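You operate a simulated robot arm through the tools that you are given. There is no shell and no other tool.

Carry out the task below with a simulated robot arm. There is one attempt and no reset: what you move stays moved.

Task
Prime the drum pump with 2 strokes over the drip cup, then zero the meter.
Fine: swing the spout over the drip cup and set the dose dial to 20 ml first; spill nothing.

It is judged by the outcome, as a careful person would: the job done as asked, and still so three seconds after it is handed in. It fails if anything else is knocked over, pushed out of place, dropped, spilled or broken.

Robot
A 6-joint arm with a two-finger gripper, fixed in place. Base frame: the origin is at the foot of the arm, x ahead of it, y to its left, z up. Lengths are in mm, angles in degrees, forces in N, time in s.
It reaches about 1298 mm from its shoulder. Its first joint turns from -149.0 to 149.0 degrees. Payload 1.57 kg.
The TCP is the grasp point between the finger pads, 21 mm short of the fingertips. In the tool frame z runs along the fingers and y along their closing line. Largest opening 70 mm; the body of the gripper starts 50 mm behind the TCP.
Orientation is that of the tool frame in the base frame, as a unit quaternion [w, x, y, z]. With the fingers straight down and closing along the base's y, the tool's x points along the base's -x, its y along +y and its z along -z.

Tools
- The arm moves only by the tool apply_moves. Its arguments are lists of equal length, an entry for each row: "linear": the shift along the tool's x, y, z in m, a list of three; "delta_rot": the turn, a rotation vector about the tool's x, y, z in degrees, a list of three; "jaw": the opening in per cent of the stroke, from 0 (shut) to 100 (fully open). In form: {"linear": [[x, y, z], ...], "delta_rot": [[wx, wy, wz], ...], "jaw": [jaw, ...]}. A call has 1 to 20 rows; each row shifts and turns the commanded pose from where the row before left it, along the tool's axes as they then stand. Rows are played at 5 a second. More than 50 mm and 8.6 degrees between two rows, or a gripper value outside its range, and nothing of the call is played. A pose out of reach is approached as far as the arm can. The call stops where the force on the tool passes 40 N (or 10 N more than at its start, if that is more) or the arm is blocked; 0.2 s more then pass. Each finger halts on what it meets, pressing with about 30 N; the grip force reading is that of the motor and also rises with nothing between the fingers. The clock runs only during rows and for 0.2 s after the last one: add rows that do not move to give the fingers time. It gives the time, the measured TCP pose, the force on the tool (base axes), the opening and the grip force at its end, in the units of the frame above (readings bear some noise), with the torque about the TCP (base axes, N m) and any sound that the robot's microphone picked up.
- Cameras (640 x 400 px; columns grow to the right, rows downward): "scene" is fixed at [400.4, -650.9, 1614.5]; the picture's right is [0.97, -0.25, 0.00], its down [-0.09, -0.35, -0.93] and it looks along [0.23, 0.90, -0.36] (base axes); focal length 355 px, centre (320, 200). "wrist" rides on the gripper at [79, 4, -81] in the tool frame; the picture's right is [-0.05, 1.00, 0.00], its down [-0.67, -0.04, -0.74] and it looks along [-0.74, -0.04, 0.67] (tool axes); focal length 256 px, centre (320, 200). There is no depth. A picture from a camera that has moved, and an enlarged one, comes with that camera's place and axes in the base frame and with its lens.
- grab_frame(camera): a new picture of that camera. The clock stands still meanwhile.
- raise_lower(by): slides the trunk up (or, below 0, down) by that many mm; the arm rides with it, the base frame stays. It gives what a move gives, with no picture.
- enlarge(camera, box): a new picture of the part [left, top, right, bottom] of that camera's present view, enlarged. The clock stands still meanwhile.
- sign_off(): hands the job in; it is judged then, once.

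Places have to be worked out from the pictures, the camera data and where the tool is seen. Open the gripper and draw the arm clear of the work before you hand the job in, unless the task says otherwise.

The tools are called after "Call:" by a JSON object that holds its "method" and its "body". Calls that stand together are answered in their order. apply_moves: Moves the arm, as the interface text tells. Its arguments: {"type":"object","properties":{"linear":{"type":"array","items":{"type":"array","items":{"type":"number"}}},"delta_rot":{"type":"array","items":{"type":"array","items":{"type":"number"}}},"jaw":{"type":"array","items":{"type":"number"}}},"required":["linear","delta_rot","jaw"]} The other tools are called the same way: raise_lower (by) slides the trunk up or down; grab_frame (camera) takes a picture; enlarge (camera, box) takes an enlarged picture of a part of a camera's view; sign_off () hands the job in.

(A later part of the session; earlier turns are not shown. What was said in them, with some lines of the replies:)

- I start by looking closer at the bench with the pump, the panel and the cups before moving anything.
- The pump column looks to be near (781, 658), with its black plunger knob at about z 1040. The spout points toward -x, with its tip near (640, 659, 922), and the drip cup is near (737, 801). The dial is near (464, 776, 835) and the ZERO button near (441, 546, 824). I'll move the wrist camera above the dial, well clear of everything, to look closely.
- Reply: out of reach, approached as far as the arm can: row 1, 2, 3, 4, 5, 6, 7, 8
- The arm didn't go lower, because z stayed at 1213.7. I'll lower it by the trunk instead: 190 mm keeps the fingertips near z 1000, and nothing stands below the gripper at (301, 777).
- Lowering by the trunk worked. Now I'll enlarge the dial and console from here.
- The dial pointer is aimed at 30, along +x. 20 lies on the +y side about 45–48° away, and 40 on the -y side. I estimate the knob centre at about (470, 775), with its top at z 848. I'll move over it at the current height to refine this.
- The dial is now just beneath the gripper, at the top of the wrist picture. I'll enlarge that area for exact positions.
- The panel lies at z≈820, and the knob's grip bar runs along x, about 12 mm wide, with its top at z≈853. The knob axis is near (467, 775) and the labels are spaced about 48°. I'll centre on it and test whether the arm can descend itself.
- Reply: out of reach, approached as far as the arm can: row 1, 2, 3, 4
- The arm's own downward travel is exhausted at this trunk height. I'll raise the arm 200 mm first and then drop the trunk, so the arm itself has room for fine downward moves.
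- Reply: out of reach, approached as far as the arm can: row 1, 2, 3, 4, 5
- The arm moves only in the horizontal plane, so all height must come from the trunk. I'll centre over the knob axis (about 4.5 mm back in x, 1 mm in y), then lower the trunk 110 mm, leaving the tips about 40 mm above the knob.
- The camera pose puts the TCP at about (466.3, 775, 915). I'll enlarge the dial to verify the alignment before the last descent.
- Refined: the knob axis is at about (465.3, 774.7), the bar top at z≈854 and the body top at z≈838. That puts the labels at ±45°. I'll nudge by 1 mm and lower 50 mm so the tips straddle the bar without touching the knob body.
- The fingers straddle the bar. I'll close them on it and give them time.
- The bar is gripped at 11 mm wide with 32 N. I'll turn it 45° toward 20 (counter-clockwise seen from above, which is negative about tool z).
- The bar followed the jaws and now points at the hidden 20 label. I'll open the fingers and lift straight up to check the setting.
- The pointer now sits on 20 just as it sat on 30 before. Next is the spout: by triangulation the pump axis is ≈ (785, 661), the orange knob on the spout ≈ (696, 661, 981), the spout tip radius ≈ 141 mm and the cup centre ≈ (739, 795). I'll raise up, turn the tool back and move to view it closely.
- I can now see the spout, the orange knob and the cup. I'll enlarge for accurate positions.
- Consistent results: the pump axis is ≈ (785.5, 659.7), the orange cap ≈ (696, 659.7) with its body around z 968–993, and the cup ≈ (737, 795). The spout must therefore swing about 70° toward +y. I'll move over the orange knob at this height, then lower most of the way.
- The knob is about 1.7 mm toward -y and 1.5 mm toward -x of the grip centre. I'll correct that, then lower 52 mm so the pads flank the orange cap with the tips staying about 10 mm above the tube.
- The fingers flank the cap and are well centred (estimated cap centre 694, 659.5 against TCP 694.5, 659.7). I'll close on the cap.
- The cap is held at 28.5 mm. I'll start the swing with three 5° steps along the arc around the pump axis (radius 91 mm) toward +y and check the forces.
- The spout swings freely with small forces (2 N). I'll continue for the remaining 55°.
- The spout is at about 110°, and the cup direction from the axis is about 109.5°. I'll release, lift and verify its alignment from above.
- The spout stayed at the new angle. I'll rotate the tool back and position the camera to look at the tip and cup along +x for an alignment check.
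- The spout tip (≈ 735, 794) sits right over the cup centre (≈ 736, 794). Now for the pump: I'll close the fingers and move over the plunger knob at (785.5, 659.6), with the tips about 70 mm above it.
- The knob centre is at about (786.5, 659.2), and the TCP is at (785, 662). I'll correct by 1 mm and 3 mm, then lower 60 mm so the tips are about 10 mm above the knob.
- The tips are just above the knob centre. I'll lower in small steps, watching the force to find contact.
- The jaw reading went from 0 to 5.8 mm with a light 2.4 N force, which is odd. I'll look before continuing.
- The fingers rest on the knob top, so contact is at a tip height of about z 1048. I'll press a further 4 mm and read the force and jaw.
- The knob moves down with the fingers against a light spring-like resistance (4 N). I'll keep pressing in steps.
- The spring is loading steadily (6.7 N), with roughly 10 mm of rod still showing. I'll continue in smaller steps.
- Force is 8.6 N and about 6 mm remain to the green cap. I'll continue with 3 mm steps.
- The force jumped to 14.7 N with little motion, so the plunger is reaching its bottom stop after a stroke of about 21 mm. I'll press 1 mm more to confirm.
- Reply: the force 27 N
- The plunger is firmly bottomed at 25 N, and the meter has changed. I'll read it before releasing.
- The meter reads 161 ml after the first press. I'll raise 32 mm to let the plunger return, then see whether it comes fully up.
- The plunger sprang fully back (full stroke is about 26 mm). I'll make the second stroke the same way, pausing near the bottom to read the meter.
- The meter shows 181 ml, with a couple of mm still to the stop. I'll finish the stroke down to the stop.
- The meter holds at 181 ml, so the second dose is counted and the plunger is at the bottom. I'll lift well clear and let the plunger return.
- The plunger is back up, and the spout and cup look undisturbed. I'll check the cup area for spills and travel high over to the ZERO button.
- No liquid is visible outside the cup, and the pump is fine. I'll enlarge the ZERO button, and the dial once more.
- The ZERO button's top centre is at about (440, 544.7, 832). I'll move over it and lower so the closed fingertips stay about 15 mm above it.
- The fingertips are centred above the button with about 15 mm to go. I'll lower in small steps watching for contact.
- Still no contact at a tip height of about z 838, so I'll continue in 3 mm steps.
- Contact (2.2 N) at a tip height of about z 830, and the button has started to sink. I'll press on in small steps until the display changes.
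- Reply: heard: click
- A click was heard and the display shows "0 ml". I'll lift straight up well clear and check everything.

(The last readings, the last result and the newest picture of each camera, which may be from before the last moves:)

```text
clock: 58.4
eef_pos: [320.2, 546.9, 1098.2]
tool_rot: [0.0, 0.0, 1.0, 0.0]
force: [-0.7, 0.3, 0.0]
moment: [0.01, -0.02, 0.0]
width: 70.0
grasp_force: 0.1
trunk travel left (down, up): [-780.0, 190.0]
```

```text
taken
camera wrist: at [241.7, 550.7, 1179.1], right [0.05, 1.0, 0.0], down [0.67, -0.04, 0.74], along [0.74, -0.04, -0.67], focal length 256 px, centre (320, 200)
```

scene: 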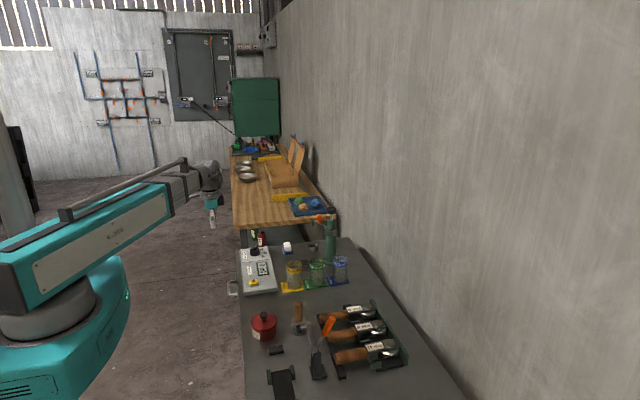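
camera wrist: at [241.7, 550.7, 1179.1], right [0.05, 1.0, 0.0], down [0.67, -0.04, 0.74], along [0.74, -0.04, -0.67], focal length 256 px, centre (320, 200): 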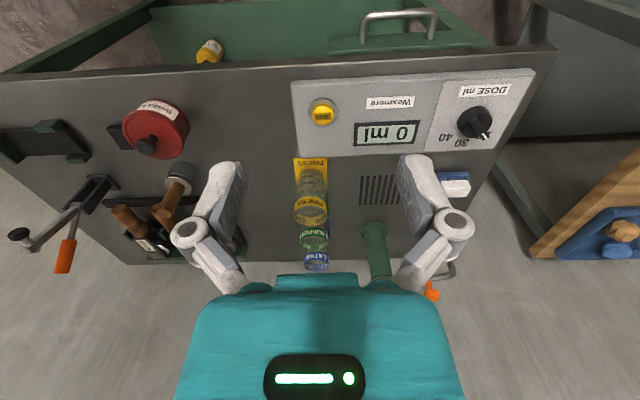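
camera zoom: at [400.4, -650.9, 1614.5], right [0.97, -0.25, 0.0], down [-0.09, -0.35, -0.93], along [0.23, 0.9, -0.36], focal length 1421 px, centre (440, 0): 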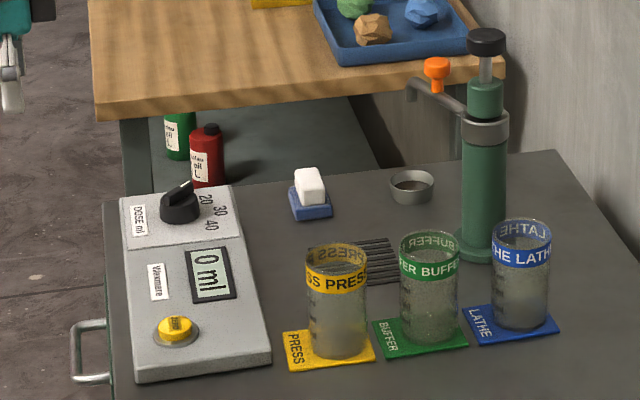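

The meter reads 0 ml, the dial is at 20, the spout is over the cup and the arm is clear with its jaws open. One last close look at the cup and button before handing in.

Call:
{"method": "enlarge", "body": {"camera": "scene", "box": [295, 210, 345, 260]}}

Call:
{"method": "enlarge", "body": {"camera": "scene", "box": [235, 240, 285, 295]}}

```text
8.00 times, centred on (320, 235) of scene
camera zoom: at [400.4, -650.9, 1614.5], right [0.97, -0.25, 0.0], down [-0.09, -0.35, -0.93], along [0.23, 0.9, -0.36], focal length 2841 px, centre (320, -80)
```

zoom: 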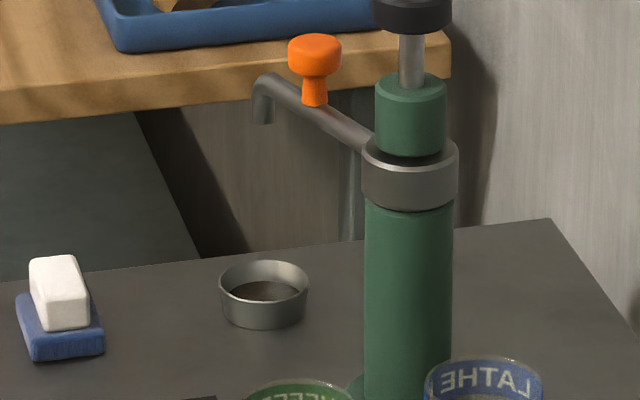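

```text
7.27 times, centred on (260, 268) of scene
camera zoom: at [400.4, -650.9, 1614.5], right [0.97, -0.25, 0.0], down [-0.09, -0.35, -0.93], along [0.23, 0.9, -0.36], focal length 2583 px, centre (756, -291)
```

zoom: 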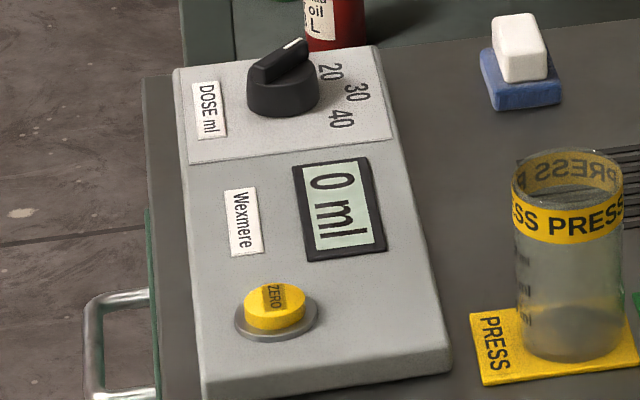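

Everything checks out: the spout is over the drip cup, the dial is on 20, two strokes were made, the meter reads 0 ml and there is no spill. I'm handing the job in.

Call:
{"method": "sign_off", "body": {}}

```text
The job is handed in.
```

The drum pump is primed with 2 strokes into the drip cup, and the meter now reads 0 ml. I've handed the job in.

- **Setup:** Before pumping, I set the dose dial to 20 ml and swung the spout over the drip cup. The pictures put the spout tip within a few millimetres of the cup's centre.
- **Strokes:** I made two strokes and let the plunger spring back fully after each. The first was pressed hard against the stop; the second ended within about half a millimetre of it, and its dose had already registered. The meter went from 140 to 161, then to 181 ml. That is about 20.5 ml per stroke, so the dial may be a degree or two off an exact 20.
- **Zeroing:** I pressed ZERO, heard a click and saw the display change to 0 ml.

I saw no spill in the last pictures, and nothing looked knocked over or moved. The gripper is open and the arm is clear of the work.
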